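You operate a simulated robot arm through the tools that you are given. There is no shell and no other tool. Be economical: measure what you need, move in short steps, check, and stop when the job is done.

You run a simulated two-armed robot. Do the job below in one go: nothing can be reset, and whatever is moved stays where it is left.

TASK
Set the track to the size on the purple bin and put that bin on the table top beside it.
Fine: swing the upper red lever to FREE, turn the knob, swing the lever back to HOLD; the sleeves stay in their bins. Set down upright: what you pick out. Where these are worked on the way, their far stop is far enough and under half their travel is too little: upper red lever.

The check looks at the end state, three seconds after you hand in, the way a careful person would. Anything else that was tipped, shoved, dropped, spilled or broken makes it a failure.

THE ROBOT
Two 7-joint arms with three-finger grippers on one trunk, on a base that drives. Base frame: it is fixed to the floor where the robot stands at the start and does not move with it; the origin is under the middle of the robot, x ahead of it, y to its left, z up. Lengths are in mm, angles in degrees, forces in N, time in s.
The left shoulder is at the start at [70, 146, 1312], the right one opposite. With the tool pointing down near the work surface each hand reaches from about 100 to 580 mm from the robot's upright axis, wherever it stands, measured 20 degrees to its own side. Places, roughly: black knob on the white button box [400, 300, 1000]; knob with mm marks [600, 0, 1100]; table top beside the track [800, -100, 900]; upper red lever [600, 0, 1100]. Payload 2.2 kg a hand.
The tool frame of a hand sits at the grasp point between the pads (the TCP): z along the fingers, y along the line on which they close. The tips reach 28 mm beyond it. Largest opening 102 mm; the body of the gripper starts 71 mm behind the TCP.
Orientation is that of the tool frame in the base frame, as a unit quaternion [w, x, y, z]. With the fingers straight down and closing along the base's y, the tool's x points along the base's -x, its y along +y and its z along -z.

THE INTERFACE
- The arms move only by the tool drive_tool. It takes "left_moves", "right_moves" or both (then of equal length, played together; a hand with none holds still); each is a list of rows, each an object (a shift or turn left out is 0, a gripper value left out holds the last) with "hand": the closure, from 0 (fully open) to 1 (shut); "travel": the shift along the base's x, y, z in mm, a list of three; "delta_rot": the turn, a rotation vector about the base's x, y, z in degrees, a list of three. In form: [{"hand": hand, "travel": [tx, ty, tz], "delta_rot": [rx, ry, rz]}, ...]. A call has 1 to 8 rows; each row is the pose to reach, as a shift and turn from the pose commanded when the call began. Each row takes 0.2 s and may step no farther than 50 mm and 8.6 degrees from the row before; otherwise, or with a gripper value out of range, the whole call is refused. A pose out of reach is approached as far as the arm can. The call stops where the force on the tool passes 40 N (or 10 N more than at its start, if that is more) or the arm is blocked; 0.2 s more then pass. Each finger halts on what it meets, pressing with about 21 N; the grip force reading is that of the motor and also rises with nothing between the fingers. The clock runs only during rows and for 0.2 s after the last one: add rows that repeat a pose to give the fingers time. It gives the time, the measured TCP pose, the force on the tool (base axes), the opening and the grip force at its end, in the units of the frame above (readings bear some noise), with the torque about the TCP (base axes, N m) and any sound that the robot's microphone picked up, and new pictures: "pictures" is both (left out), scene, wrist or none (wrist: the cameras of the hands that moved).
- Cameras (640 x 400 px; columns grow to the right, rows downward): "scene" is now at [127.4, 12.7, 1524.5]; the picture's right is [0.17, -0.99, 0.00], its down [-0.72, -0.13, -0.68] and it looks along [0.67, 0.12, -0.73] (base axes); focal length 214 px, centre (320, 200). "left" rides on the left gripper at [72, 38, -86] in its tool frame; the picture's right is [-0.46, 0.89, 0.00], its down [-0.60, -0.32, -0.73] and it looks along [-0.65, -0.34, 0.68] (tool axes); focal length 256 px, centre (320, 200). "right" rides on the right gripper at [69, 44, -86] in its tool frame; the picture's right is [-0.53, 0.85, 0.00], its down [-0.58, -0.36, -0.73] and it looks along [-0.62, -0.39, 0.68] (tool axes); focal length 256 px, centre (320, 200). There is no depth. A picture from a camera that has moved, and an enlarged one, comes with that camera's place and axes in the base frame and with its lens.
- raise_lower(by): slides the trunk up (or, below 0, down) by that many mm; the arms and the scene camera ride with it, the base frame stays. It gives what a move gives, with no picture.
- steer(legs): drives the robot by 1 to 6 legs, each [ahead, left, turn to the left] in mm, mm and degrees, along the robot's own axes; the way and the turn of a leg run together, so that a leg with both is an arc; at most 1500 mm and 180 degrees a leg. The arms and the cameras ride along, it lands a little off, and it stops where it bumps. It gives what a move gives, and a new picture of the scene camera.
- head_to(pan, tilt): turns the head with the scene camera to pan (to the left, within 86 degrees either way) and tilt (down, from -29 to 69), counted from straight ahead of the robot. It gives what a move gives, and a new picture of the scene camera.
- enlarge(camera, box): a new picture of the part [left, top, right, bottom] of that camera's present view, enlarged. The clock stands still meanwhile.
- finish_job(): hands the job in; it is judged then, once.

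Go step by step. Nothing tells you exact positions but the pictures and the camera data: compare them with the known pose of the tool, close in by small moves and look again before you grip or let go. The budget is 120 turns and 260 pictures, counting those below and the enlarged ones. Unless the task says otherwise, let go and move clear before handing in, and close with one line.

The tools are called after "Emit:" by a JSON object that holds its "method" and its "body". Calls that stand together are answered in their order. drive_tool: Moves the arms, as the interface text tells. Its arguments: {"type":"object","properties":{"left_moves":{"type":"array"},"right_moves":{"type":"array"},"pictures":{"type":"string","enum":["both","scene","wrist","none"]}},"required":[]} The other tools are called the same way: raise_lower (by) slides the trunk up or down; steer (legs) drives the base; head_to (pan, tilt) turns the head that bears the scene camera; enlarge (camera, box) takes an enlarged picture of a part of a camera's view; finish_job () hands the job in.

At the start:

```text
t: 0.0
left_tool_pos: [461.7, 337.6, 1277.4]
left_tool_rot: [-0.001, 0.0, 1.0, 0.0]
left_ft_force: [-0.3, -0.2, -0.6]
left_torque: [-0.02, 0.02, 0.02]
left_width: 102.1
left_gripper_force: 0.0
right_tool_pos: [338.9, -83.5, 1341.0]
right_tool_rot: [0.0, 0.0, 1.0, 0.0]
right_ft_force: [-0.3, 0.5, -0.4]
right_torque: [-0.01, -0.01, 0.05]
right_width: 101.7
right_gripper_force: 0.0
trunk travel left (down, up): [-850.0, 90.0]
robot x, y, heading: [-0.5, -1.8, -0.1]
head pan, tilt: [9.8, 47.2]
```

scene: 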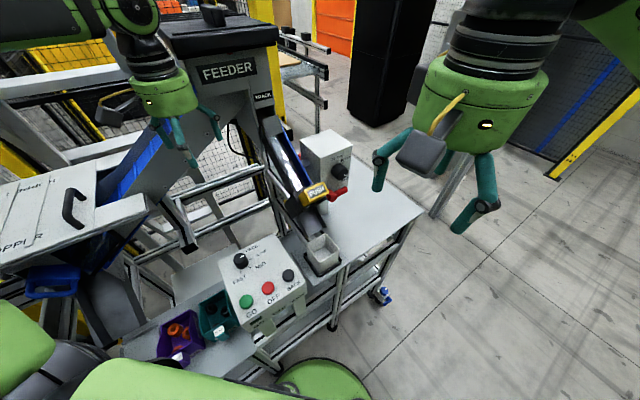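
right: 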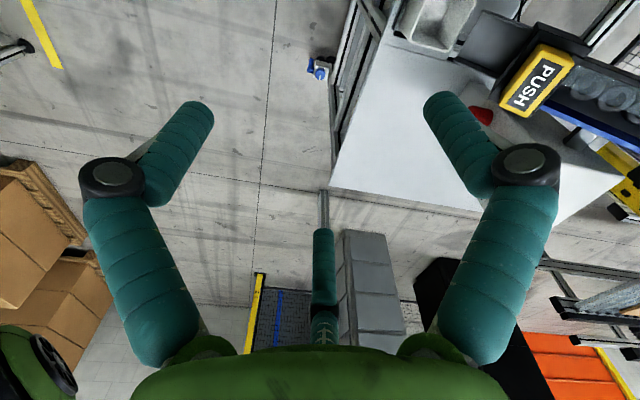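
left: 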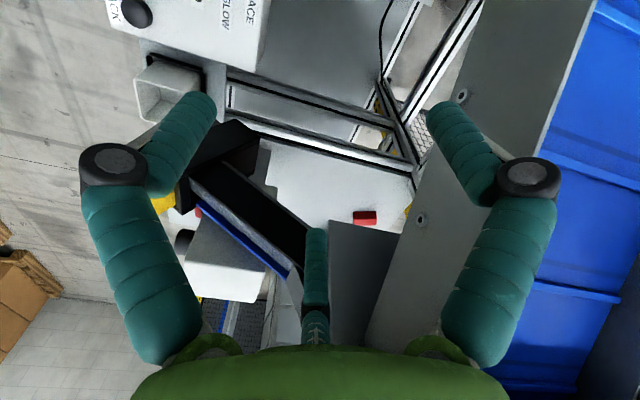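

I see a feeder with a track, a white box with a knob and red levers, a white button box, and purple and teal bins in front of it. I'll enlarge the views of these first.

Emit:
{"method": "enlarge", "body": {"camera": "scene", "box": [240, 120, 400, 220]}}

Emit:
{"method": "enlarge", "body": {"camera": "scene", "box": [120, 270, 280, 370]}}

```text
4.00 times, centred on (320, 170) of scene
camera zoom: at [127.4, 12.7, 1524.5], right [0.17, -0.99, 0.0], down [-0.72, -0.13, -0.68], along [0.67, 0.12, -0.73], focal length 858 px, centre (320, 320)
```

zoom: 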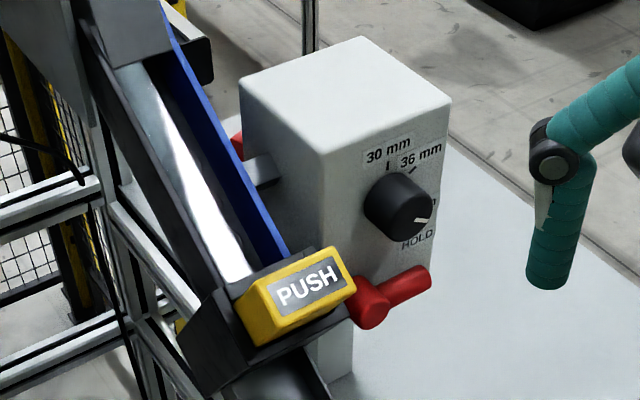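

```text
4.00 times, centred on (200, 320) of scene
camera zoom: at [127.4, 12.7, 1524.5], right [0.17, -0.99, 0.0], down [-0.72, -0.13, -0.68], along [0.67, 0.12, -0.73], focal length 858 px, centre (800, -280)
```

zoom: 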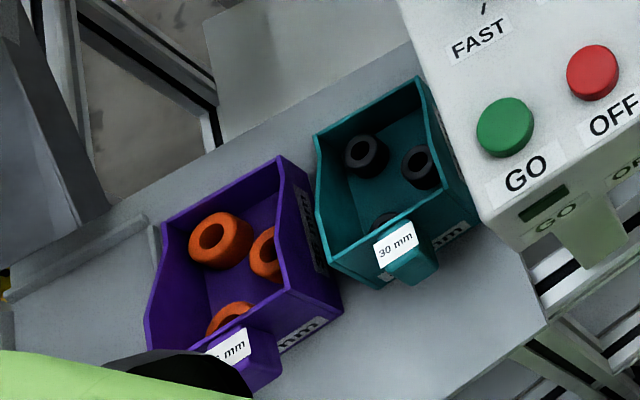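

I need the lever labels and the number on the purple bin, so I'll zoom in more.

Emit:
{"method": "enlarge", "body": {"camera": "scene", "box": [316, 150, 364, 180]}}

Emit:
{"method": "enlarge", "body": {"camera": "scene", "box": [165, 310, 213, 370]}}

Emit:
{"method": "enlarge", "body": {"camera": "scene", "box": [316, 175, 364, 205]}}

```text
13.33 times, centred on (340, 165) of scene
camera zoom: at [127.4, 12.7, 1524.5], right [0.17, -0.99, 0.0], down [-0.72, -0.13, -0.68], along [0.67, 0.12, -0.73], focal length 2860 px, centre (53, 667)
```

zoom: 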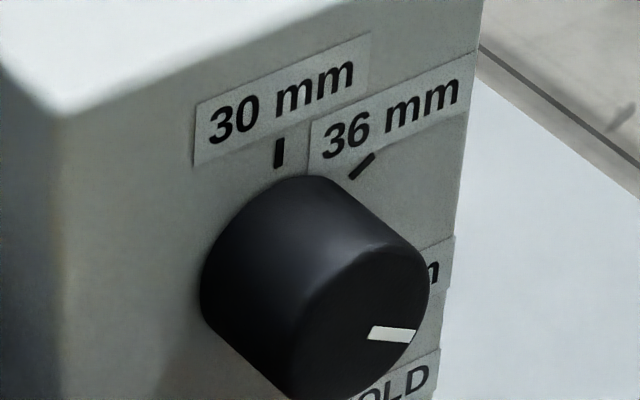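

```text
6.67 times, centred on (189, 340) of scene
camera zoom: at [127.4, 12.7, 1524.5], right [0.17, -0.99, 0.0], down [-0.72, -0.13, -0.68], along [0.67, 0.12, -0.73], focal length 1430 px, centre (1193, -733)
```

zoom: 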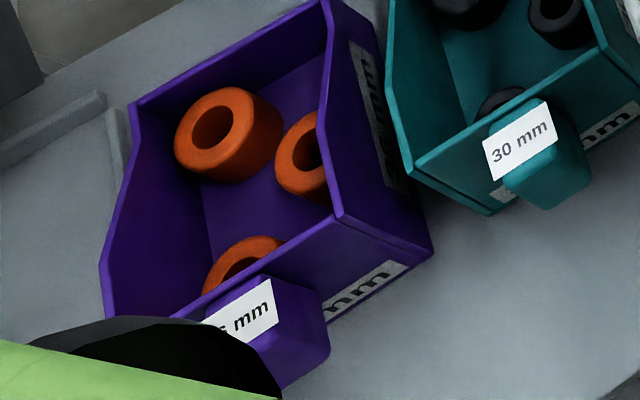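

```text
13.33 times, centred on (340, 190) of scene
camera zoom: at [127.4, 12.7, 1524.5], right [0.17, -0.99, 0.0], down [-0.72, -0.13, -0.68], along [0.67, 0.12, -0.73], focal length 2860 px, centre (53, 333)
```

zoom: 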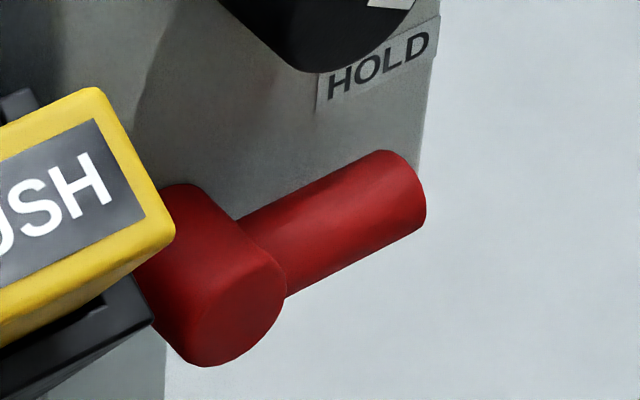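

The purple label's first digit is hidden by the left arm. I'll pan the head for another look and an overview of the arm.

Emit:
{"method": "head_to", "body": {"pan": 50, "tilt": 55}}

Emit:
{"method": "head_to", "body": {"pan": 0, "tilt": 35}}

```text
t: 1.1
left_tool_pos: [462.1, 337.8, 1277.3]
left_tool_rot: [0.0, -0.001, 1.0, 0.0]
left_ft_force: [0.4, -1.0, 1.1]
left_torque: [0.02, 0.03, -0.01]
left_width: 102.0
left_gripper_force: 0.0
right_tool_pos: [339.3, -82.4, 1340.3]
right_tool_rot: [0.001, 0.0, 1.0, -0.001]
right_ft_force: [0.0, 0.0, 0.2]
right_torque: [-0.02, 0.02, 0.02]
right_width: 101.8
right_gripper_force: 0.1
trunk travel left (down, up): [-850.0, 90.0]
robot x, y, heading: [-1.7, -1.6, 0.2]
head pan, tilt: [50.0, 55.0]
camera scene: at [95.5, 54.1, 1514.1], right [0.77, -0.64, 0.0], down [-0.53, -0.63, -0.57], along [0.37, 0.44, -0.82], focal length 214 px, centre (320, 200)
```

scene: 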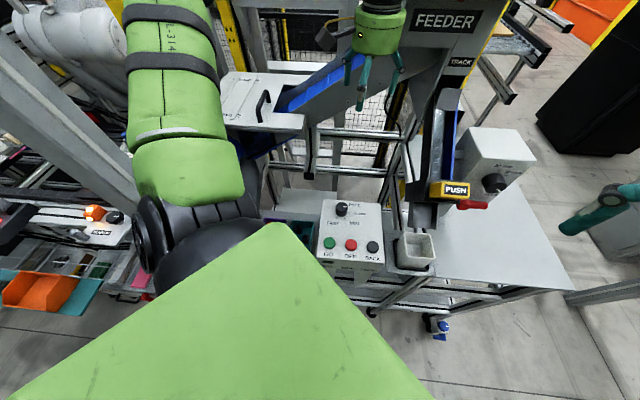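

```text
t: 2.2
left_tool_pos: [462.3, 337.2, 1276.9]
left_tool_rot: [0.0, -0.001, 1.0, -0.001]
left_ft_force: [-0.3, -0.2, 0.0]
left_torque: [0.01, -0.01, -0.02]
left_width: 102.0
left_gripper_force: 0.1
right_tool_pos: [339.5, -83.0, 1340.3]
right_tool_rot: [0.0, 0.0, 1.0, 0.0]
right_ft_force: [-0.1, -0.4, 0.3]
right_torque: [-0.04, 0.0, -0.02]
right_width: 101.9
right_gripper_force: 0.1
trunk travel left (down, up): [-850.0, 90.0]
robot x, y, heading: [-1.6, -2.0, 0.0]
head pan, tilt: [0.0, 35.0]
camera scene: at [137.1, -0.9, 1542.3], right [0.0, -1.0, 0.0], down [-0.57, 0.0, -0.82], along [0.82, 0.0, -0.57], focal length 214 px, centre (320, 200)
```

scene: 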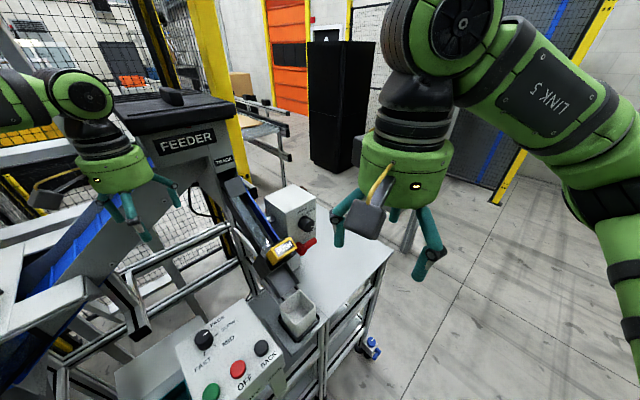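

The track box faces about 45° away from the robot: front face near (678, 57), with the cart edge parallel to it. I'll shift right, turn 45° left, then approach.

Emit:
{"method": "steer", "body": {"legs": [[0, -400, 0], [0, 0, 45]]}}

```text
t: 6.8
left_tool_pos: [90.7, 160.8, 1277.3]
left_tool_rot: [0.0, -0.382, 0.924, -0.001]
left_ft_force: [0.2, -0.1, 0.5]
left_torque: [0.0, 0.01, -0.03]
left_width: 102.0
left_gripper_force: 0.1
right_tool_pos: [302.0, -223.4, 1340.0]
right_tool_rot: [0.0, -0.381, 0.924, 0.0]
right_ft_force: [0.3, 0.4, -0.8]
right_torque: [-0.06, 0.0, -0.03]
right_width: 101.9
right_gripper_force: 0.0
trunk travel left (down, up): [-850.0, 90.0]
robot x, y, heading: [3.2, -404.7, 45.2]
head pan, tilt: [0.0, 35.0]
camera scene: at [98.9, -308.1, 1542.3], right [0.71, -0.71, 0.0], down [-0.41, -0.4, -0.82], along [0.58, 0.58, -0.57], focal length 214 px, centre (320, 200)
```

scene: 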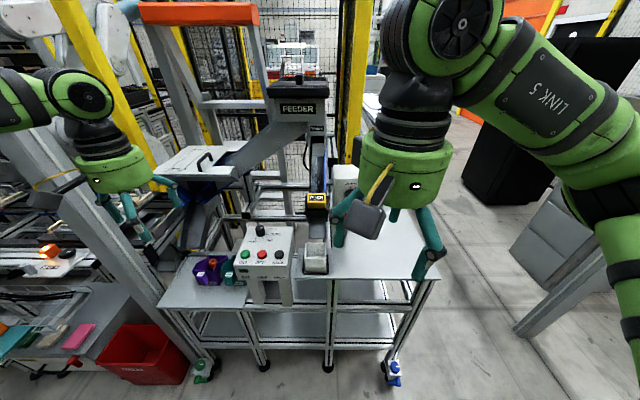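

The view is square-on now. I'll zoom on the purple bin.

Emit:
{"method": "enlarge", "body": {"camera": "scene", "box": [185, 245, 257, 290]}}

Emit:
{"method": "enlarge", "body": {"camera": "scene", "box": [296, 155, 376, 205]}}

```text
8.89 times, centred on (221, 268) of scene
camera zoom: at [98.9, -308.1, 1542.3], right [0.71, -0.71, 0.0], down [-0.41, -0.4, -0.82], along [0.58, 0.58, -0.57], focal length 1906 px, centre (1200, -400)
```

zoom: 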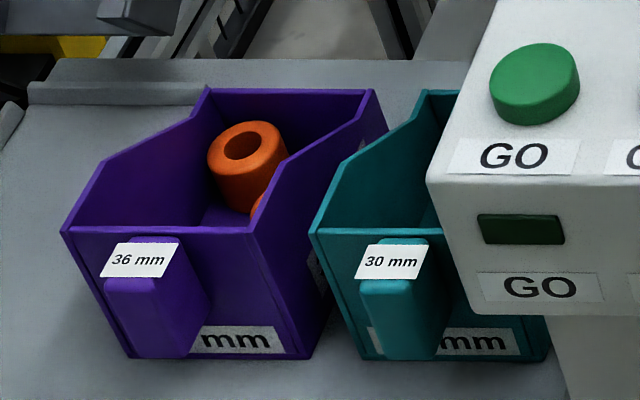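

```text
8.00 times, centred on (336, 180) of scene
camera zoom: at [98.9, -308.1, 1542.3], right [0.71, -0.71, 0.0], down [-0.41, -0.4, -0.82], along [0.58, 0.58, -0.57], focal length 1716 px, centre (192, 360)
```

zoom: 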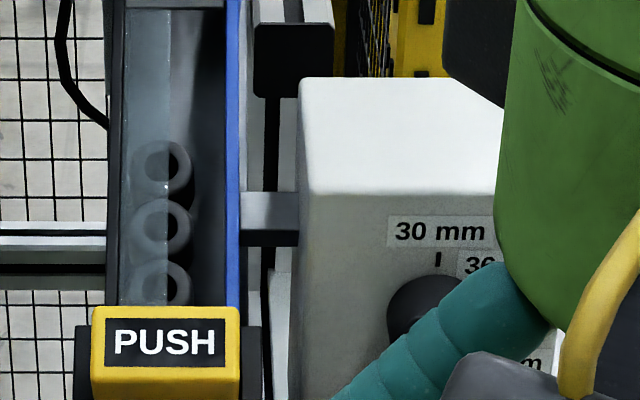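

The purple bin reads 36 mm, and the knob seems to point past it. I'll drive ahead and move the right hand aside for a look.

Emit:
{"method": "steer", "body": {"legs": [[230, 0, 0]]}}

Emit:
{"method": "drive_tool", "body": {"right_moves": [{"travel": [20, -40, 0]}, {"travel": [30, -80, 0]}, {"travel": [40, -120, 0]}, {"travel": [50, -160, 0]}, {"travel": [60, -200, 0]}], "pictures": "scene"}}

Emit:
{"method": "head_to", "body": {"pan": -15, "tilt": 45}}

Emit:
{"method": "enlarge", "body": {"camera": "scene", "box": [240, 100, 400, 200]}}

```text
t: 8.5
left_tool_pos: [255.1, 320.8, 1278.0]
left_tool_rot: [0.002, -0.38, 0.925, 0.001]
left_ft_force: [-0.2, -1.0, -0.2]
left_torque: [-0.01, -0.04, -0.01]
left_width: 102.0
left_gripper_force: 0.1
right_tool_pos: [463.1, -63.7, 1340.4]
right_tool_rot: [0.002, -0.38, 0.925, 0.0]
right_ft_force: [0.0, -0.4, 0.9]
right_torque: [0.04, -0.03, 0.01]
right_width: 101.9
right_gripper_force: 0.1
trunk travel left (down, up): [-850.0, 90.0]
robot x, y, heading: [164.5, -239.9, 44.9]
head pan, tilt: [0.0, 35.0]
camera scene: at [260.0, -147.8, 1542.8], right [0.7, -0.71, 0.0], down [-0.41, -0.4, -0.82], along [0.58, 0.58, -0.57], focal length 214 px, centre (320, 200)
```

scene: 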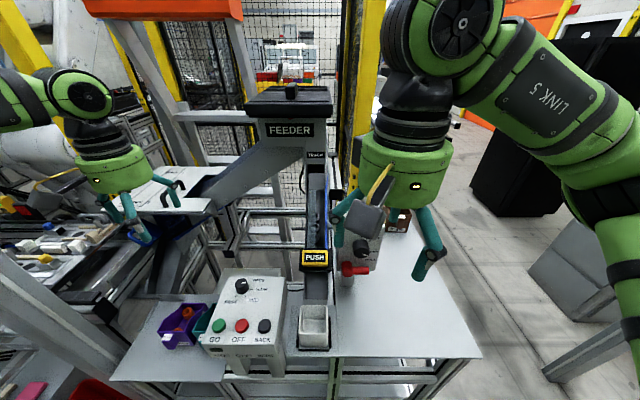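

```text
t: 9.7
left_tool_pos: [256.0, 319.9, 1278.6]
left_tool_rot: [0.001, -0.38, 0.925, 0.002]
left_ft_force: [-0.6, -0.3, 0.6]
left_torque: [0.06, -0.01, 0.01]
left_width: 102.2
left_gripper_force: 0.1
right_tool_pos: [525.5, -264.6, 1340.2]
right_tool_rot: [0.001, -0.382, 0.924, 0.002]
right_ft_force: [-0.1, -0.8, -0.4]
right_torque: [0.05, -0.02, -0.01]
right_width: 102.0
right_gripper_force: 0.0
trunk travel left (down, up): [-850.0, 90.0]
robot x, y, heading: [165.8, -245.0, 44.6]
head pan, tilt: [0.0, 35.0]
camera scene: at [261.7, -150.0, 1542.8], right [0.7, -0.71, 0.0], down [-0.41, -0.4, -0.82], along [0.58, 0.58, -0.57], focal length 214 px, centre (320, 200)
```

scene: 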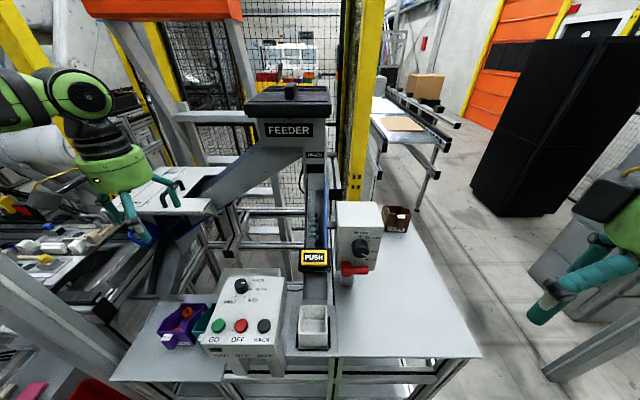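

```text
t: 10.5
left_tool_pos: [256.6, 323.3, 1276.7]
left_tool_rot: [-0.001, -0.38, 0.925, 0.0]
left_ft_force: [-0.9, 0.0, -0.1]
left_torque: [-0.02, 0.0, -0.01]
left_width: 102.1
left_gripper_force: 0.0
right_tool_pos: [526.7, -259.5, 1341.4]
right_tool_rot: [0.0, -0.381, 0.925, 0.0]
right_ft_force: [0.2, 0.5, -0.8]
right_torque: [-0.02, 0.02, -0.01]
right_width: 101.6
right_gripper_force: 0.1
trunk travel left (down, up): [-850.0, 90.0]
robot x, y, heading: [163.3, -239.8, 44.9]
head pan, tilt: [-15.0, 45.0]
camera scene: at [270.8, -166.7, 1527.6], right [0.5, -0.87, 0.0], down [-0.61, -0.35, -0.71], along [0.61, 0.35, -0.71], focal length 214 px, centre (320, 200)
```

scene: 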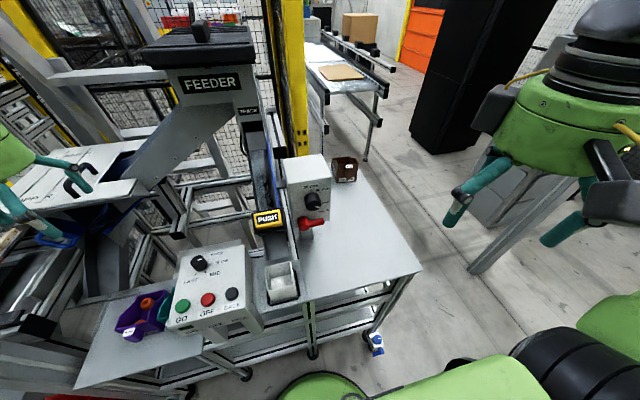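

```text
4.00 times, centred on (320, 150) of scene
camera zoom: at [270.8, -166.7, 1527.6], right [0.5, -0.87, 0.0], down [-0.61, -0.35, -0.71], along [0.61, 0.35, -0.71], focal length 858 px, centre (320, 400)
```

zoom: 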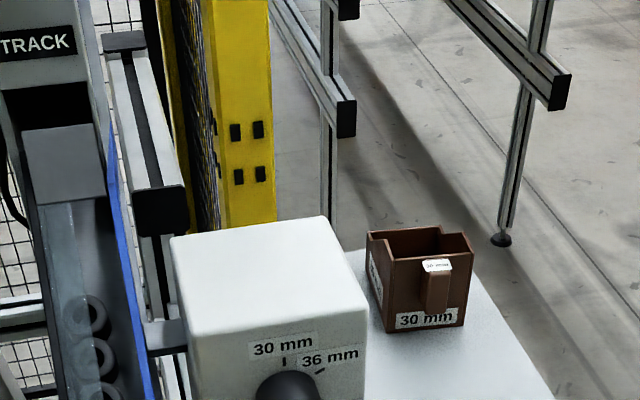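

Next, zoom on the knob and lever, and the bins.

Emit:
{"method": "enlarge", "body": {"camera": "scene", "box": [272, 170, 352, 240]}}

Emit:
{"method": "enlarge", "body": {"camera": "scene", "box": [100, 270, 196, 350]}}

```text
5.71 times, centred on (312, 205) of scene
camera zoom: at [270.8, -166.7, 1527.6], right [0.5, -0.87, 0.0], down [-0.61, -0.35, -0.71], along [0.61, 0.35, -0.71], focal length 1226 px, centre (366, 171)
```

zoom: 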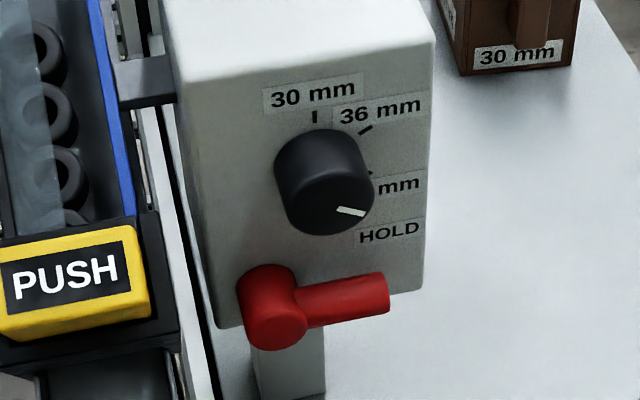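

```text
5.00 times, centred on (148, 310) of scene
camera zoom: at [270.8, -166.7, 1527.6], right [0.5, -0.87, 0.0], down [-0.61, -0.35, -0.71], along [0.61, 0.35, -0.71], focal length 1072 px, centre (1180, -350)
```

zoom: 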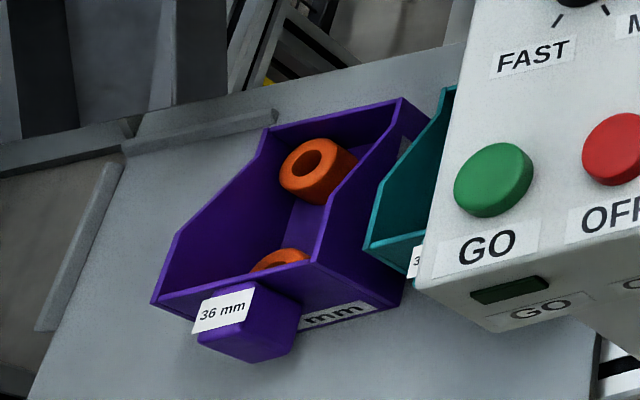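

Estimates: knob front about (587, 32, 1136), lever hub about (572, 57, 1051), handle pointing right to HOLD. I'll pitch the right hand to point at the panel and look with its camera.

Emit:
{"method": "drive_tool", "body": {"right_moves": [{"hand": 0.3, "travel": [-4, 10, -20], "delta_rot": [6, -6, 0]}, {"travel": [-8, 20, -40], "delta_rot": [12, -12, 0]}, {"travel": [-12, 30, -65], "delta_rot": [18, -18, 0]}, {"travel": [-16, 45, -90], "delta_rot": [24, -24, 0]}, {"travel": [-20, 60, -115], "delta_rot": [30, -30, 0]}, {"travel": [-25, 80, -140], "delta_rot": [36, -36, 0]}, {"travel": [-30, 100, -165], "delta_rot": [42, -42, 0]}, {"travel": [-37, 120, -190], "delta_rot": [48, -48, 0]}], "pictures": "both"}}

```text
t: 12.3
left_tool_pos: [252.9, 326.1, 1275.9]
left_tool_rot: [0.002, -0.381, 0.925, -0.001]
left_ft_force: [-2.6, 0.9, 0.4]
left_torque: [-0.06, -0.13, 0.02]
left_width: 102.1
left_gripper_force: 0.0
right_tool_pos: [493.6, -27.5, 1073.3]
right_tool_rot: [0.511, -0.31, 0.77, 0.223]
right_ft_force: [7.7, -6.6, -5.8]
right_torque: [0.48, -0.16, 0.84]
right_width: 71.4
right_gripper_force: 0.0
right hand out of reach, approached as far as the arm can: row 2, 3, 4, 5, 6, 7, 8
trunk travel left (down, up): [-850.0, 90.0]
robot x, y, heading: [166.7, -237.4, 44.8]
head pan, tilt: [-15.0, 45.0]
camera scene: at [265.5, -165.5, 1527.8], right [0.5, -0.87, 0.0], down [-0.61, -0.35, -0.71], along [0.62, 0.35, -0.7], focal length 214 px, centre (320, 200)
camera right: at [386.0, -69.6, 1042.9], right [-0.44, 0.73, 0.52], down [-0.05, -0.6, 0.8], along [0.89, 0.33, 0.3], focal length 256 px, centre (320, 200)
```

scene: 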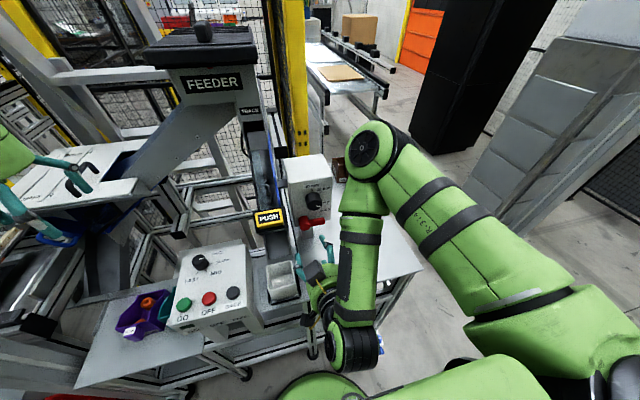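
right: 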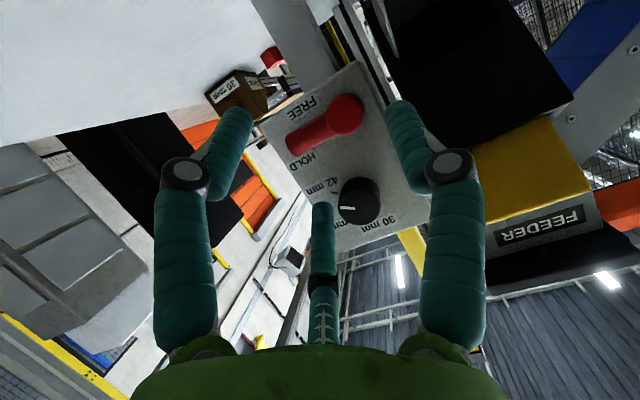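

FREE is below the handle: the lever swings down from HOLD, and marks 30/36/42 are visible, with the knob at 42. The hand was too close to the body, so I'll back up a bit and square it up.

Emit:
{"method": "steer", "body": {"legs": [[-100, 0, 0]]}}

Emit:
{"method": "drive_tool", "body": {"right_moves": [{"travel": [0, 0, 10], "delta_rot": [4, -4, 0]}, {"travel": [0, 0, 20], "delta_rot": [8, -8, 0]}, {"travel": [0, 0, 30], "delta_rot": [12, -12, 0]}, {"travel": [0, 0, 30], "delta_rot": [15.5, -15.5, 0]}, {"travel": [0, 0, 30], "delta_rot": [15.5, -15.5, 0]}], "pictures": "both"}}

```text
t: 13.5
left_tool_pos: [189.3, 257.3, 1274.4]
left_tool_rot: [-0.002, -0.38, 0.925, 0.0]
left_ft_force: [0.1, 0.7, 0.5]
left_torque: [-0.02, 0.04, -0.04]
left_width: 101.9
left_gripper_force: 0.0
right_tool_pos: [434.0, -100.1, 1068.6]
right_tool_rot: [0.513, -0.316, 0.769, 0.213]
right_ft_force: [-0.2, 0.5, -0.3]
right_torque: [-0.02, -0.02, 0.01]
right_width: 71.5
right_gripper_force: 0.2
trunk travel left (down, up): [-850.0, 90.0]
robot x, y, heading: [98.0, -313.6, 44.9]
head pan, tilt: [-15.0, 45.0]
camera scene: at [203.0, -232.7, 1527.0], right [0.5, -0.87, 0.0], down [-0.62, -0.35, -0.7], along [0.61, 0.35, -0.71], focal length 214 px, centre (320, 200)
```

scene: 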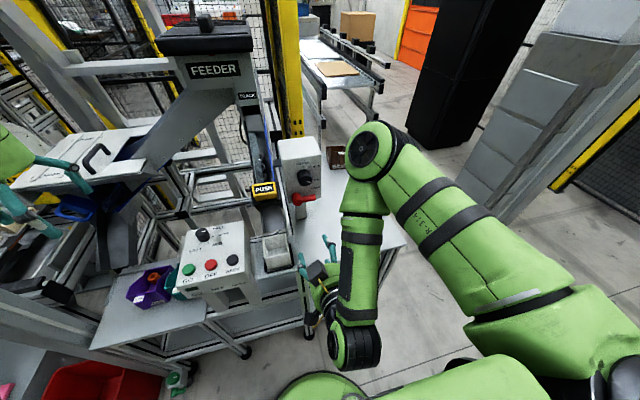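

```text
t: 14.7
left_tool_pos: [184.0, 254.5, 1275.3]
left_tool_rot: [0.0, -0.38, 0.925, 0.0]
left_ft_force: [-0.2, -0.1, 0.9]
left_torque: [0.01, 0.0, 0.0]
left_width: 101.8
left_gripper_force: 0.0
right_tool_pos: [431.5, -40.2, 1163.5]
right_tool_rot: [0.65, -0.269, 0.658, 0.269]
right_ft_force: [0.0, 0.3, -0.9]
right_torque: [-0.01, 0.02, 0.0]
right_width: 71.3
right_gripper_force: 0.0
right hand out of reach, approached as far as the arm can: row 1, 2, 3, 4, 5
trunk travel left (down, up): [-850.0, 90.0]
robot x, y, heading: [89.4, -310.1, 44.4]
head pan, tilt: [-15.0, 45.0]
camera scene: at [199.0, -235.5, 1527.5], right [0.5, -0.87, 0.0], down [-0.61, -0.35, -0.71], along [0.61, 0.35, -0.71], focal length 214 px, centre (320, 200)
camera right: at [338.6, -69.6, 1095.2], right [-0.59, 0.6, 0.54], down [-0.26, -0.77, 0.58], along [0.77, 0.21, 0.61], focal length 256 px, centre (320, 200)
```

scene: 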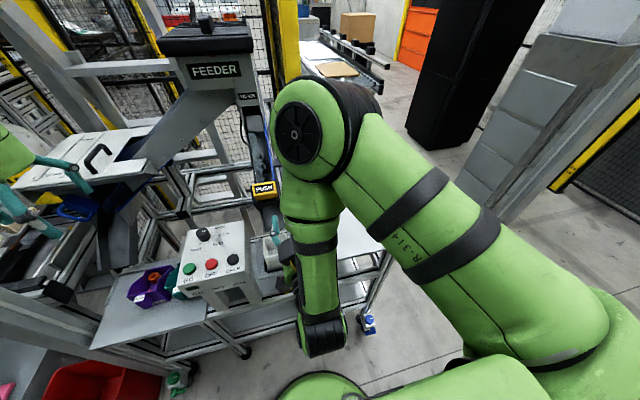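
right: 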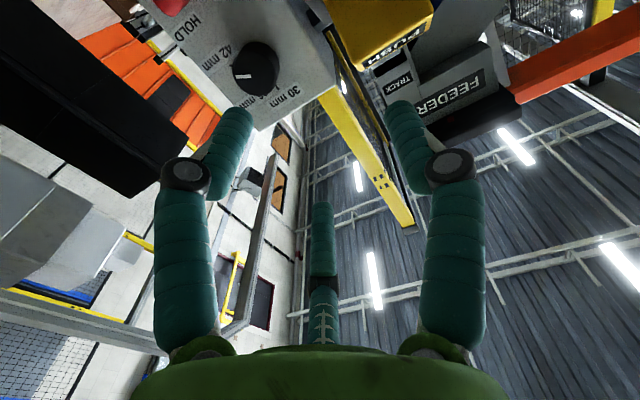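

The tool now points along the panel normal, though the arm is near its inner limit. I'll step toward a pose in front of the knob and check.

Emit:
{"method": "drive_tool", "body": {"right_moves": [{"travel": [30, 5, -9]}, {"travel": [60, 10, -18]}, {"travel": [75, 10, -27]}, {"travel": [75, 10, -27]}], "pictures": "wrist"}}

```text
t: 15.7
left_tool_pos: [183.7, 253.9, 1276.7]
left_tool_rot: [0.001, -0.381, 0.925, -0.001]
left_ft_force: [-0.3, 0.6, 0.4]
left_torque: [-0.04, -0.01, 0.0]
left_width: 101.9
left_gripper_force: 0.1
right_tool_pos: [477.0, -19.4, 1156.1]
right_tool_rot: [0.651, -0.27, 0.656, 0.27]
right_ft_force: [0.2, 0.5, 0.2]
right_torque: [0.02, 0.01, 0.0]
right_width: 71.4
right_gripper_force: 0.1
right hand out of reach, approached as far as the arm can: row 1, 2, 3, 4
trunk travel left (down, up): [-850.0, 90.0]
robot x, y, heading: [94.1, -309.3, 44.5]
head pan, tilt: [-15.0, 45.0]
camera right: at [383.7, -48.6, 1087.7], right [-0.59, 0.6, 0.54], down [-0.26, -0.77, 0.58], along [0.76, 0.2, 0.61], focal length 256 px, centre (320, 200)
```

right: 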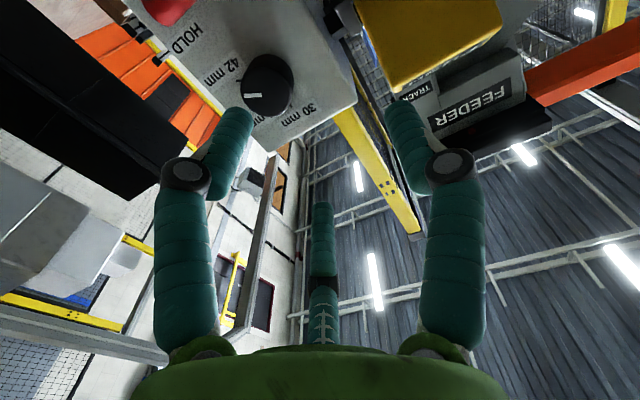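

The wrist limit blocks a low, level hand from this high shoulder. I'll back off, lower the trunk, and raise the hands again.

Emit:
{"method": "steer", "body": {"legs": [[-230, 0, 0]]}}

Emit:
{"method": "raise_lower", "body": {"by": -280}}

Emit:
{"method": "drive_tool", "body": {"right_moves": [{"travel": [0, 0, 40]}, {"travel": [0, 0, 80]}, {"travel": [0, 0, 120]}, {"travel": [0, 0, 160]}, {"travel": [0, 0, 200]}, {"travel": [0, 0, 200]}], "left_moves": [{"travel": [0, 0, 40]}, {"travel": [0, 0, 80]}, {"travel": [0, 0, 120]}, {"travel": [0, 0, 160]}, {"travel": [0, 0, 200]}, {"travel": [0, 0, 200]}], "pictures": "scene"}}

```text
t: 17.4
left_tool_pos: [29.6, 98.3, 1274.4]
left_tool_rot: [-0.002, -0.379, 0.925, 0.0]
left_ft_force: [0.1, -0.3, -0.1]
left_torque: [-0.03, 0.02, 0.0]
left_width: 102.2
left_gripper_force: 0.0
right_tool_pos: [321.8, -177.5, 1156.2]
right_tool_rot: [0.651, -0.268, 0.658, 0.268]
right_ft_force: [-0.1, 0.2, -0.2]
right_torque: [0.03, -0.01, 0.01]
right_width: 71.4
right_gripper_force: 0.0
trunk travel left (down, up): [-850.0, 90.0]
robot x, y, heading: [-60.2, -471.8, 44.8]
head pan, tilt: [-15.0, 45.0]
camera scene: at [43.1, -391.7, 1527.2], right [0.49, -0.87, 0.0], down [-0.62, -0.35, -0.71], along [0.61, 0.35, -0.71], focal length 214 px, centre (320, 200)
```

scene: 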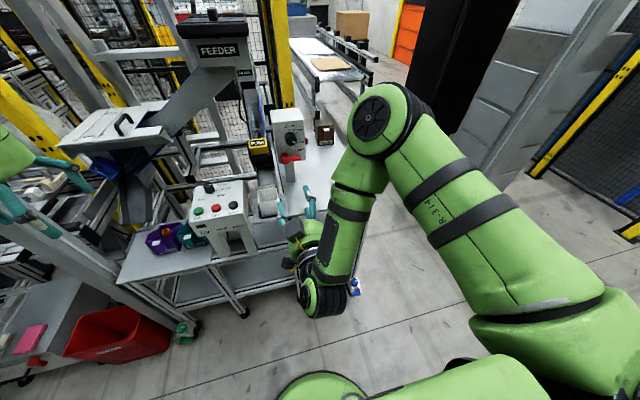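

```text
t: 20.2
left_tool_pos: [27.6, 96.8, 995.7]
left_tool_rot: [0.0, -0.379, 0.925, 0.0]
left_ft_force: [-0.2, 0.5, -0.3]
left_torque: [0.03, 0.02, 0.01]
left_width: 102.0
left_gripper_force: 0.1
right_tool_pos: [319.8, -179.3, 877.2]
right_tool_rot: [0.651, -0.267, 0.658, 0.268]
right_ft_force: [0.3, 0.3, 0.5]
right_torque: [0.01, 0.01, 0.05]
right_width: 71.4
right_gripper_force: 0.1
trunk travel left (down, up): [-570.0, 370.0]
robot x, y, heading: [-62.8, -466.3, 44.6]
head pan, tilt: [-15.0, 45.0]
```

```text
t: 21.6
left_tool_pos: [21.0, 90.2, 1179.7]
left_tool_rot: [0.0, -0.38, 0.925, 0.0]
left_ft_force: [0.1, -0.4, -0.8]
left_torque: [-0.02, 0.0, -0.02]
left_width: 102.2
left_gripper_force: 0.0
left hand out of reach, approached as far as the arm can: row 5, 6
right_tool_pos: [319.4, -178.6, 1075.5]
right_tool_rot: [0.652, -0.267, 0.657, 0.267]
right_ft_force: [0.4, 0.7, -0.3]
right_torque: [0.02, 0.03, -0.01]
right_width: 71.3
right_gripper_force: 0.0
trunk travel left (down, up): [-570.0, 370.0]
robot x, y, heading: [-65.8, -471.8, 44.6]
head pan, tilt: [-15.0, 45.0]
camera scene: at [40.6, -393.2, 1247.4], right [0.49, -0.87, 0.0], down [-0.62, -0.35, -0.71], along [0.61, 0.35, -0.71], focal length 214 px, centre (320, 200)
```

scene: 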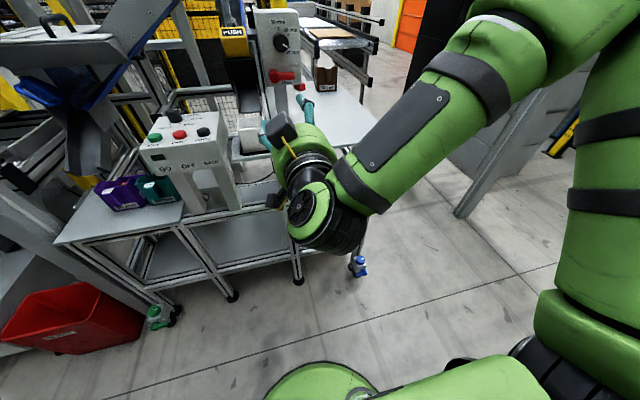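

The right hand now follows. I'll drive forward 220 and look from the wrist camera.

Emit:
{"method": "steer", "body": {"legs": [[220, 0, 0]]}}

Emit:
{"method": "head_to", "body": {"pan": -2, "tilt": 30}}

Emit:
{"method": "enlarge", "body": {"camera": "right", "box": [0, 0, 640, 400]}}

```text
t: 23.3
left_tool_pos: [177.2, 243.7, 1180.6]
left_tool_rot: [0.002, -0.38, 0.925, 0.001]
left_ft_force: [0.0, 0.1, 0.3]
left_torque: [0.0, 0.02, 0.0]
left_width: 102.1
left_gripper_force: 0.1
right_tool_pos: [475.7, -27.3, 1077.3]
right_tool_rot: [0.652, -0.268, 0.657, 0.269]
right_ft_force: [-0.3, 0.4, -1.0]
right_torque: [0.06, -0.01, 0.01]
right_width: 71.2
right_gripper_force: 0.1
trunk travel left (down, up): [-570.0, 370.0]
robot x, y, heading: [94.0, -314.0, 44.4]
head pan, tilt: [-15.0, 45.0]
camera scene: at [197.6, -240.2, 1247.6], right [0.49, -0.87, 0.0], down [-0.62, -0.35, -0.71], along [0.62, 0.35, -0.71], focal length 214 px, centre (320, 200)
```

scene: 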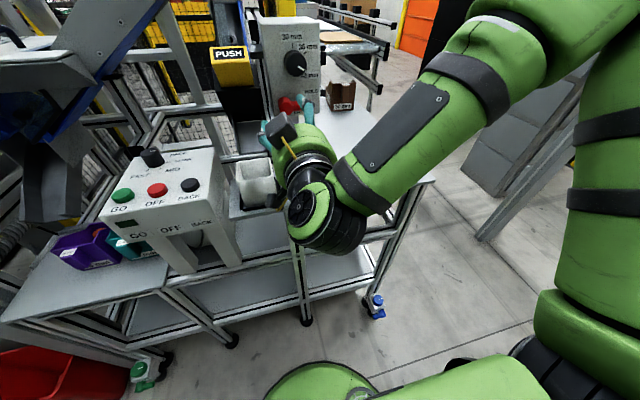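

```text
t: 24.1
left_tool_pos: [178.9, 243.2, 1179.6]
left_tool_rot: [0.002, -0.379, 0.925, 0.0]
left_ft_force: [1.1, 0.2, 0.6]
left_torque: [-0.01, -0.01, 0.0]
left_width: 102.2
left_gripper_force: 0.2
right_tool_pos: [476.2, -25.3, 1075.8]
right_tool_rot: [0.652, -0.267, 0.657, 0.268]
right_ft_force: [-0.1, 0.2, 0.2]
right_torque: [0.01, 0.01, 0.0]
right_width: 71.4
right_gripper_force: 0.0
trunk travel left (down, up): [-570.0, 370.0]
robot x, y, heading: [89.4, -313.2, 44.4]
head pan, tilt: [-2.0, 30.0]
camera scene: at [194.0, -218.7, 1270.1], right [0.68, -0.74, 0.0], down [-0.37, -0.34, -0.87], along [0.64, 0.58, -0.5], focal length 214 px, centre (320, 200)
```

scene: 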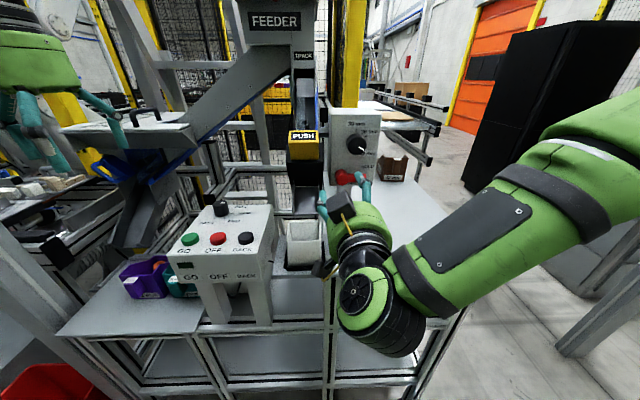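

```text
1.00 times, centred on (320, 200) of right (not enlarged: the box is as wide or as high as the picture)
camera zoom: at [383.4, -53.8, 1007.6], right [-0.59, 0.6, 0.54], down [-0.26, -0.77, 0.58], along [0.77, 0.2, 0.61], focal length 256 px, centre (320, 200)
```

zoom: 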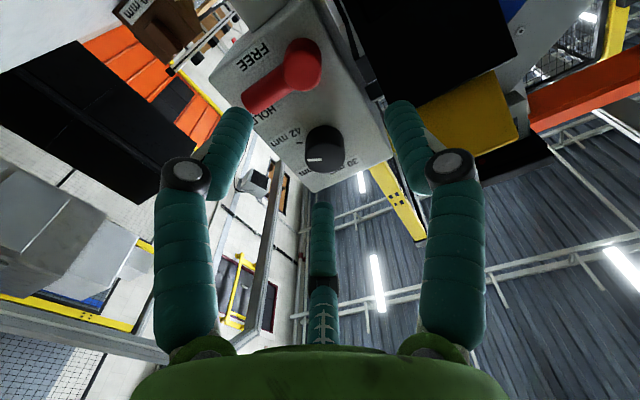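

Zoom the scene camera on the panel to triangulate.

Emit:
{"method": "enlarge", "body": {"camera": "scene", "box": [304, 100, 400, 200]}}

Emit:
{"method": "enlarge", "body": {"camera": "right", "box": [208, 20, 400, 200]}}

```text
4.00 times, centred on (352, 150) of scene
camera zoom: at [194.0, -218.7, 1270.1], right [0.68, -0.74, 0.0], down [-0.37, -0.34, -0.87], along [0.64, 0.58, -0.5], focal length 858 px, centre (192, 400)
```

zoom: 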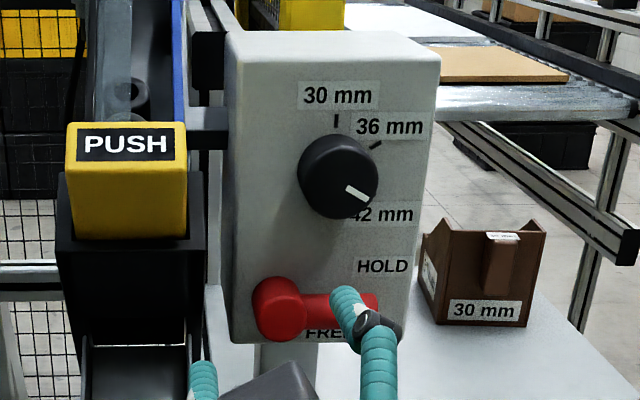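

```text
2.22 times, centred on (304, 110) of right
camera zoom: at [383.4, -53.8, 1007.6], right [-0.59, 0.6, 0.54], down [-0.26, -0.77, 0.58], along [0.77, 0.2, 0.61], focal length 569 px, centre (356, 400)
```

zoom: 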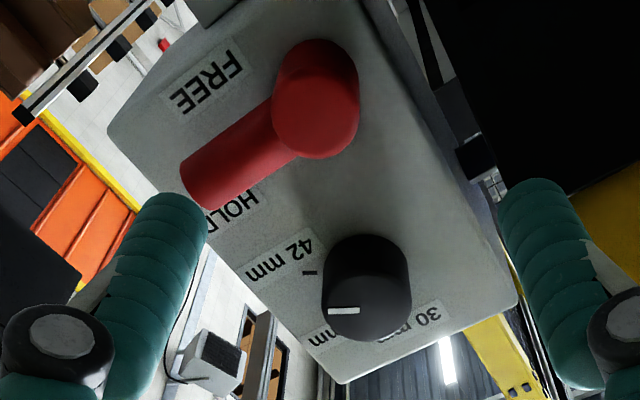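

Lever handle is roughly at (u≈447 along the panel normal, v -385 to -424), z about 1062. I'll roll the hand 90° so the fingers straddle the handle from above and below.

Emit:
{"method": "drive_tool", "body": {"right_moves": [{"travel": [5, -2, -2], "delta_rot": [-6, -6, 0]}, {"travel": [10, -4, -4], "delta_rot": [-12, -12, 0]}, {"travel": [15, -6, -6], "delta_rot": [-18, -18, 0]}, {"travel": [20, -8, -8], "delta_rot": [-24, -24, 0]}, {"travel": [25, -10, -10], "delta_rot": [-30, -30, 0]}, {"travel": [30, -12, -12], "delta_rot": [-36, -36, 0]}, {"travel": [35, -14, -14], "delta_rot": [-42, -42, 0]}, {"travel": [40, -15, -15], "delta_rot": [-48, -48, 0]}], "pictures": "none"}}

Emit:
{"method": "drive_tool", "body": {"right_moves": [{"travel": [0, 0, 0], "delta_rot": [-6, -6, 0]}, {"travel": [0, 0, 0], "delta_rot": [-12, -12, 0]}, {"travel": [0, 0, 0], "delta_rot": [-15.5, -15.5, 0]}, {"travel": [0, 0, 0], "delta_rot": [-15.5, -15.5, 0]}], "pictures": "both"}}

```text
t: 25.9
left_tool_pos: [178.5, 243.7, 1179.4]
left_tool_rot: [0.001, -0.379, 0.925, 0.0]
left_ft_force: [0.7, -0.8, 0.2]
left_torque: [0.02, -0.03, -0.03]
left_width: 102.2
left_gripper_force: 0.0
right_tool_pos: [517.7, -40.4, 1062.2]
right_tool_rot: [0.695, -0.584, 0.393, -0.144]
right_ft_force: [0.5, 0.5, -0.4]
right_torque: [-0.02, 0.04, 0.02]
right_width: 71.4
right_gripper_force: 0.2
trunk travel left (down, up): [-570.0, 370.0]
robot x, y, heading: [95.6, -314.7, 44.8]
head pan, tilt: [-2.0, 30.0]
```

```text
t: 26.9
left_tool_pos: [179.6, 244.8, 1179.3]
left_tool_rot: [0.001, -0.38, 0.925, 0.0]
left_ft_force: [-0.1, -0.4, -0.4]
left_torque: [-0.02, 0.0, 0.0]
left_width: 101.9
left_gripper_force: 0.0
right_tool_pos: [516.9, -40.9, 1061.3]
right_tool_rot: [0.656, -0.649, 0.273, -0.272]
right_ft_force: [-0.4, 0.2, -0.6]
right_torque: [0.03, 0.01, -0.03]
right_width: 71.4
right_gripper_force: 0.2
trunk travel left (down, up): [-570.0, 370.0]
robot x, y, heading: [93.5, -312.6, 44.3]
head pan, tilt: [-2.0, 30.0]
camera scene: at [194.0, -218.8, 1270.1], right [0.68, -0.74, 0.0], down [-0.37, -0.34, -0.87], along [0.64, 0.59, -0.5], focal length 214 px, centre (320, 200)
camera right: at [503.5, -148.7, 1016.3], right [-0.37, 0.39, -0.84], down [-0.93, -0.11, 0.36], along [0.05, 0.91, 0.4], focal length 256 px, centre (320, 200)
```

scene: 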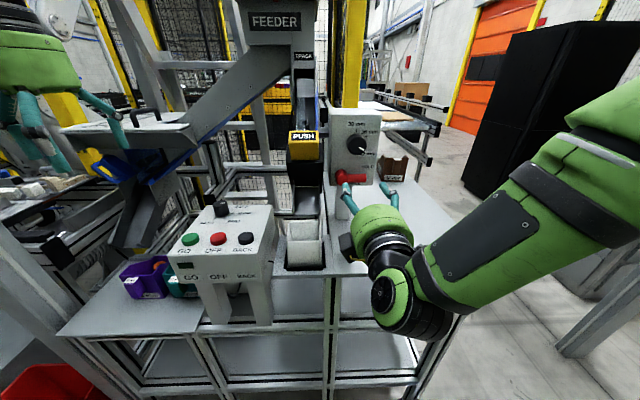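
right: 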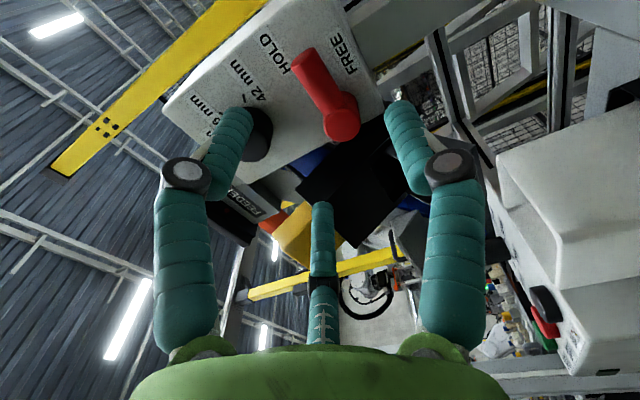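

The handle lies between the fingers. I'll narrow to about 45 mm and advance 50 mm.

Emit:
{"method": "drive_tool", "body": {"right_moves": [{"hand": 0.54, "travel": [22, 13, 0]}, {"travel": [44, 26, 0]}, {"travel": [44, 26, 0]}], "pictures": "wrist"}}

Emit:
{"method": "enlarge", "body": {"camera": "scene", "box": [304, 100, 416, 220]}}

```text
t: 27.7
left_tool_pos: [177.9, 243.3, 1179.3]
left_tool_rot: [0.002, -0.379, 0.925, 0.001]
left_ft_force: [-0.9, 0.0, -0.1]
left_torque: [-0.02, -0.02, 0.01]
left_width: 102.2
left_gripper_force: 0.0
right_tool_pos: [560.1, -14.8, 1062.7]
right_tool_rot: [0.656, -0.648, 0.274, -0.272]
right_ft_force: [0.4, -0.7, 1.0]
right_torque: [-0.01, -0.01, -0.03]
right_width: 47.0
right_gripper_force: 0.1
trunk travel left (down, up): [-570.0, 370.0]
robot x, y, heading: [95.7, -313.9, 44.6]
head pan, tilt: [-2.0, 30.0]
camera right: at [547.4, -123.1, 1017.5], right [-0.37, 0.39, -0.84], down [-0.93, -0.11, 0.36], along [0.05, 0.91, 0.4], focal length 256 px, centre (320, 200)
```

right: 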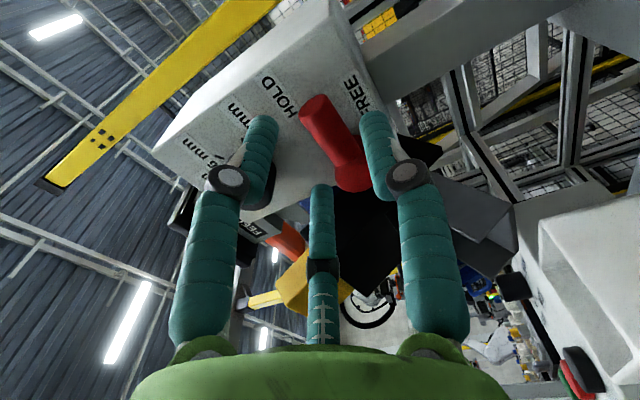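

```text
3.33 times, centred on (360, 160) of scene
camera zoom: at [192.8, -218.8, 1270.3], right [0.68, -0.74, 0.0], down [-0.37, -0.34, -0.87], along [0.64, 0.59, -0.5], focal length 715 px, centre (187, 333)
```

zoom: 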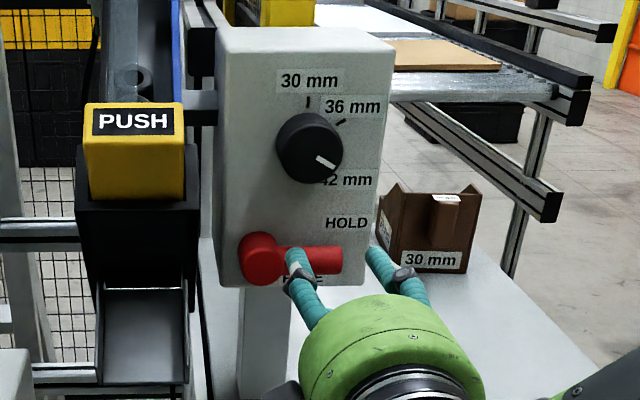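

The finger directions look rotated from what I expected. I'll look closer at the hand before advancing.

Emit:
{"method": "enlarge", "body": {"camera": "scene", "box": [320, 160, 416, 260]}}

Emit:
{"method": "head_to", "body": {"pan": 45, "tilt": 20}}

```text
4.00 times, centred on (368, 210) of scene
camera zoom: at [192.8, -218.8, 1270.3], right [0.68, -0.74, 0.0], down [-0.37, -0.34, -0.87], along [0.64, 0.59, -0.5], focal length 858 px, centre (128, 160)
```

zoom: 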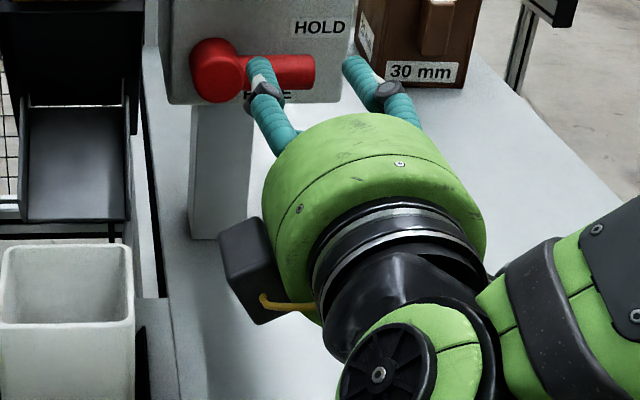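

```text
t: 28.8
left_tool_pos: [178.3, 243.7, 1179.6]
left_tool_rot: [0.001, -0.379, 0.925, 0.0]
left_ft_force: [0.2, 0.8, -0.2]
left_torque: [0.01, -0.01, -0.01]
left_width: 102.0
left_gripper_force: 0.1
right_tool_pos: [559.1, -15.0, 1062.0]
right_tool_rot: [0.657, -0.648, 0.275, -0.271]
right_ft_force: [-0.2, -0.4, 0.9]
right_torque: [0.02, 0.0, 0.03]
right_width: 47.0
right_gripper_force: 0.1
trunk travel left (down, up): [-570.0, 370.0]
robot x, y, heading: [93.9, -312.1, 44.7]
head pan, tilt: [45.0, 20.0]
camera scene: at [128.1, -186.7, 1286.2], right [1.0, -0.01, 0.0], down [0.0, -0.34, -0.94], along [0.01, 0.94, -0.34], focal length 214 px, centre (320, 200)
```

scene: 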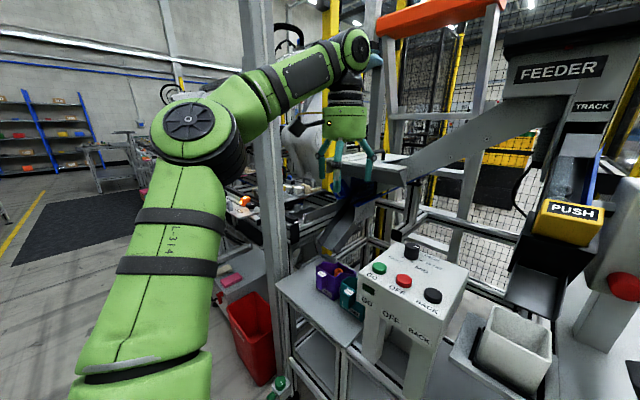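

The hand is visibly three-fingered, with one finger along +y (now underneath) and two above. Straddling still works. I'll narrow to about 34 mm and advance so the handle sits between them.

Emit:
{"method": "head_to", "body": {"pan": -2, "tilt": 30}}

Emit:
{"method": "drive_tool", "body": {"right_moves": [{"hand": 0.6, "travel": [13, 9, 0]}, {"hand": 0.66, "travel": [26, 18, 0]}, {"travel": [26, 18, 0]}], "pictures": "wrist"}}

Emit:
{"method": "enlarge", "body": {"camera": "scene", "box": [320, 130, 416, 230]}}

```text
t: 30.0
left_tool_pos: [179.5, 245.0, 1180.3]
left_tool_rot: [0.001, -0.379, 0.925, 0.0]
left_ft_force: [-0.9, 0.1, -0.6]
left_torque: [0.02, 0.01, -0.02]
left_width: 101.9
left_gripper_force: 0.0
right_tool_pos: [563.0, -16.3, 1062.4]
right_tool_rot: [0.656, -0.649, 0.275, -0.271]
right_ft_force: [-0.3, 0.5, 1.0]
right_torque: [0.0, -0.01, 0.02]
right_width: 46.9
right_gripper_force: 0.1
trunk travel left (down, up): [-570.0, 370.0]
robot x, y, heading: [90.4, -310.2, 44.5]
head pan, tilt: [-2.0, 30.0]
camera scene: at [193.8, -218.6, 1270.2], right [0.68, -0.74, 0.0], down [-0.37, -0.34, -0.87], along [0.64, 0.59, -0.5], focal length 214 px, centre (320, 200)
```

scene: 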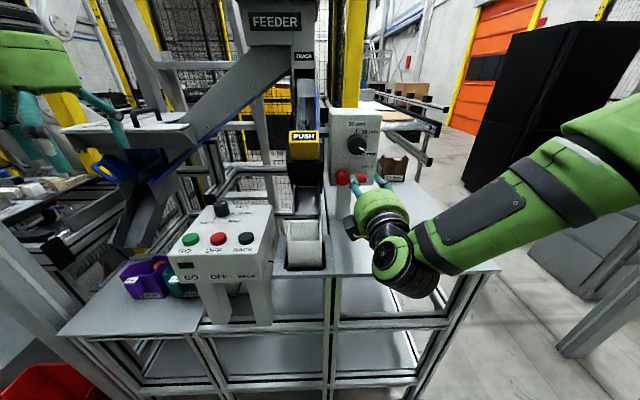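

```text
t: 30.8
left_tool_pos: [175.2, 241.0, 1182.3]
left_tool_rot: [0.003, -0.379, 0.925, 0.002]
left_ft_force: [0.0, -0.6, 0.4]
left_torque: [0.04, -0.04, -0.01]
left_width: 102.1
left_gripper_force: 0.0
right_tool_pos: [585.5, 0.3, 1065.7]
right_tool_rot: [0.658, -0.645, 0.275, -0.273]
right_ft_force: [2.1, -1.3, 3.8]
right_torque: [-0.25, 0.24, 0.18]
right_width: 33.5
right_gripper_force: 0.0
trunk travel left (down, up): [-570.0, 370.0]
robot x, y, heading: [90.8, -311.4, 44.4]
head pan, tilt: [-2.0, 30.0]
camera right: at [572.1, -107.0, 1019.5], right [-0.37, 0.4, -0.84], down [-0.93, -0.11, 0.36], along [0.05, 0.91, 0.41], focal length 256 px, centre (320, 200)
```

right: 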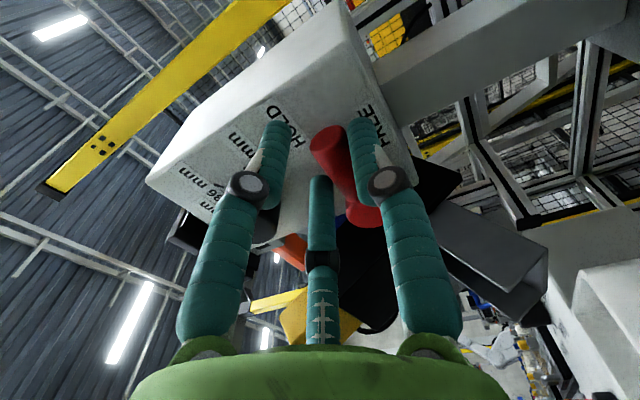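

```text
4.00 times, centred on (368, 180) of scene
camera zoom: at [191.2, -222.4, 1270.9], right [0.68, -0.74, 0.0], down [-0.37, -0.34, -0.87], along [0.64, 0.59, -0.5], focal length 858 px, centre (128, 280)
```

zoom: 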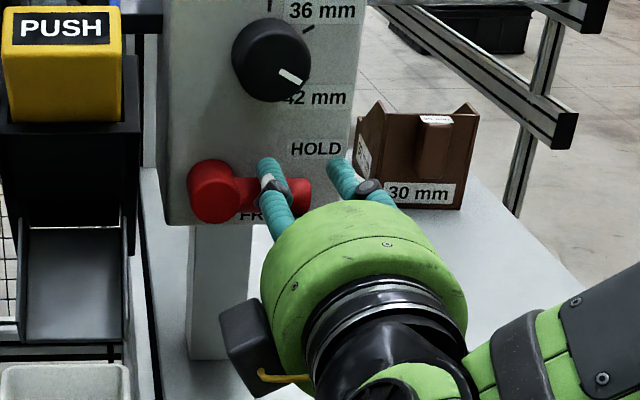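

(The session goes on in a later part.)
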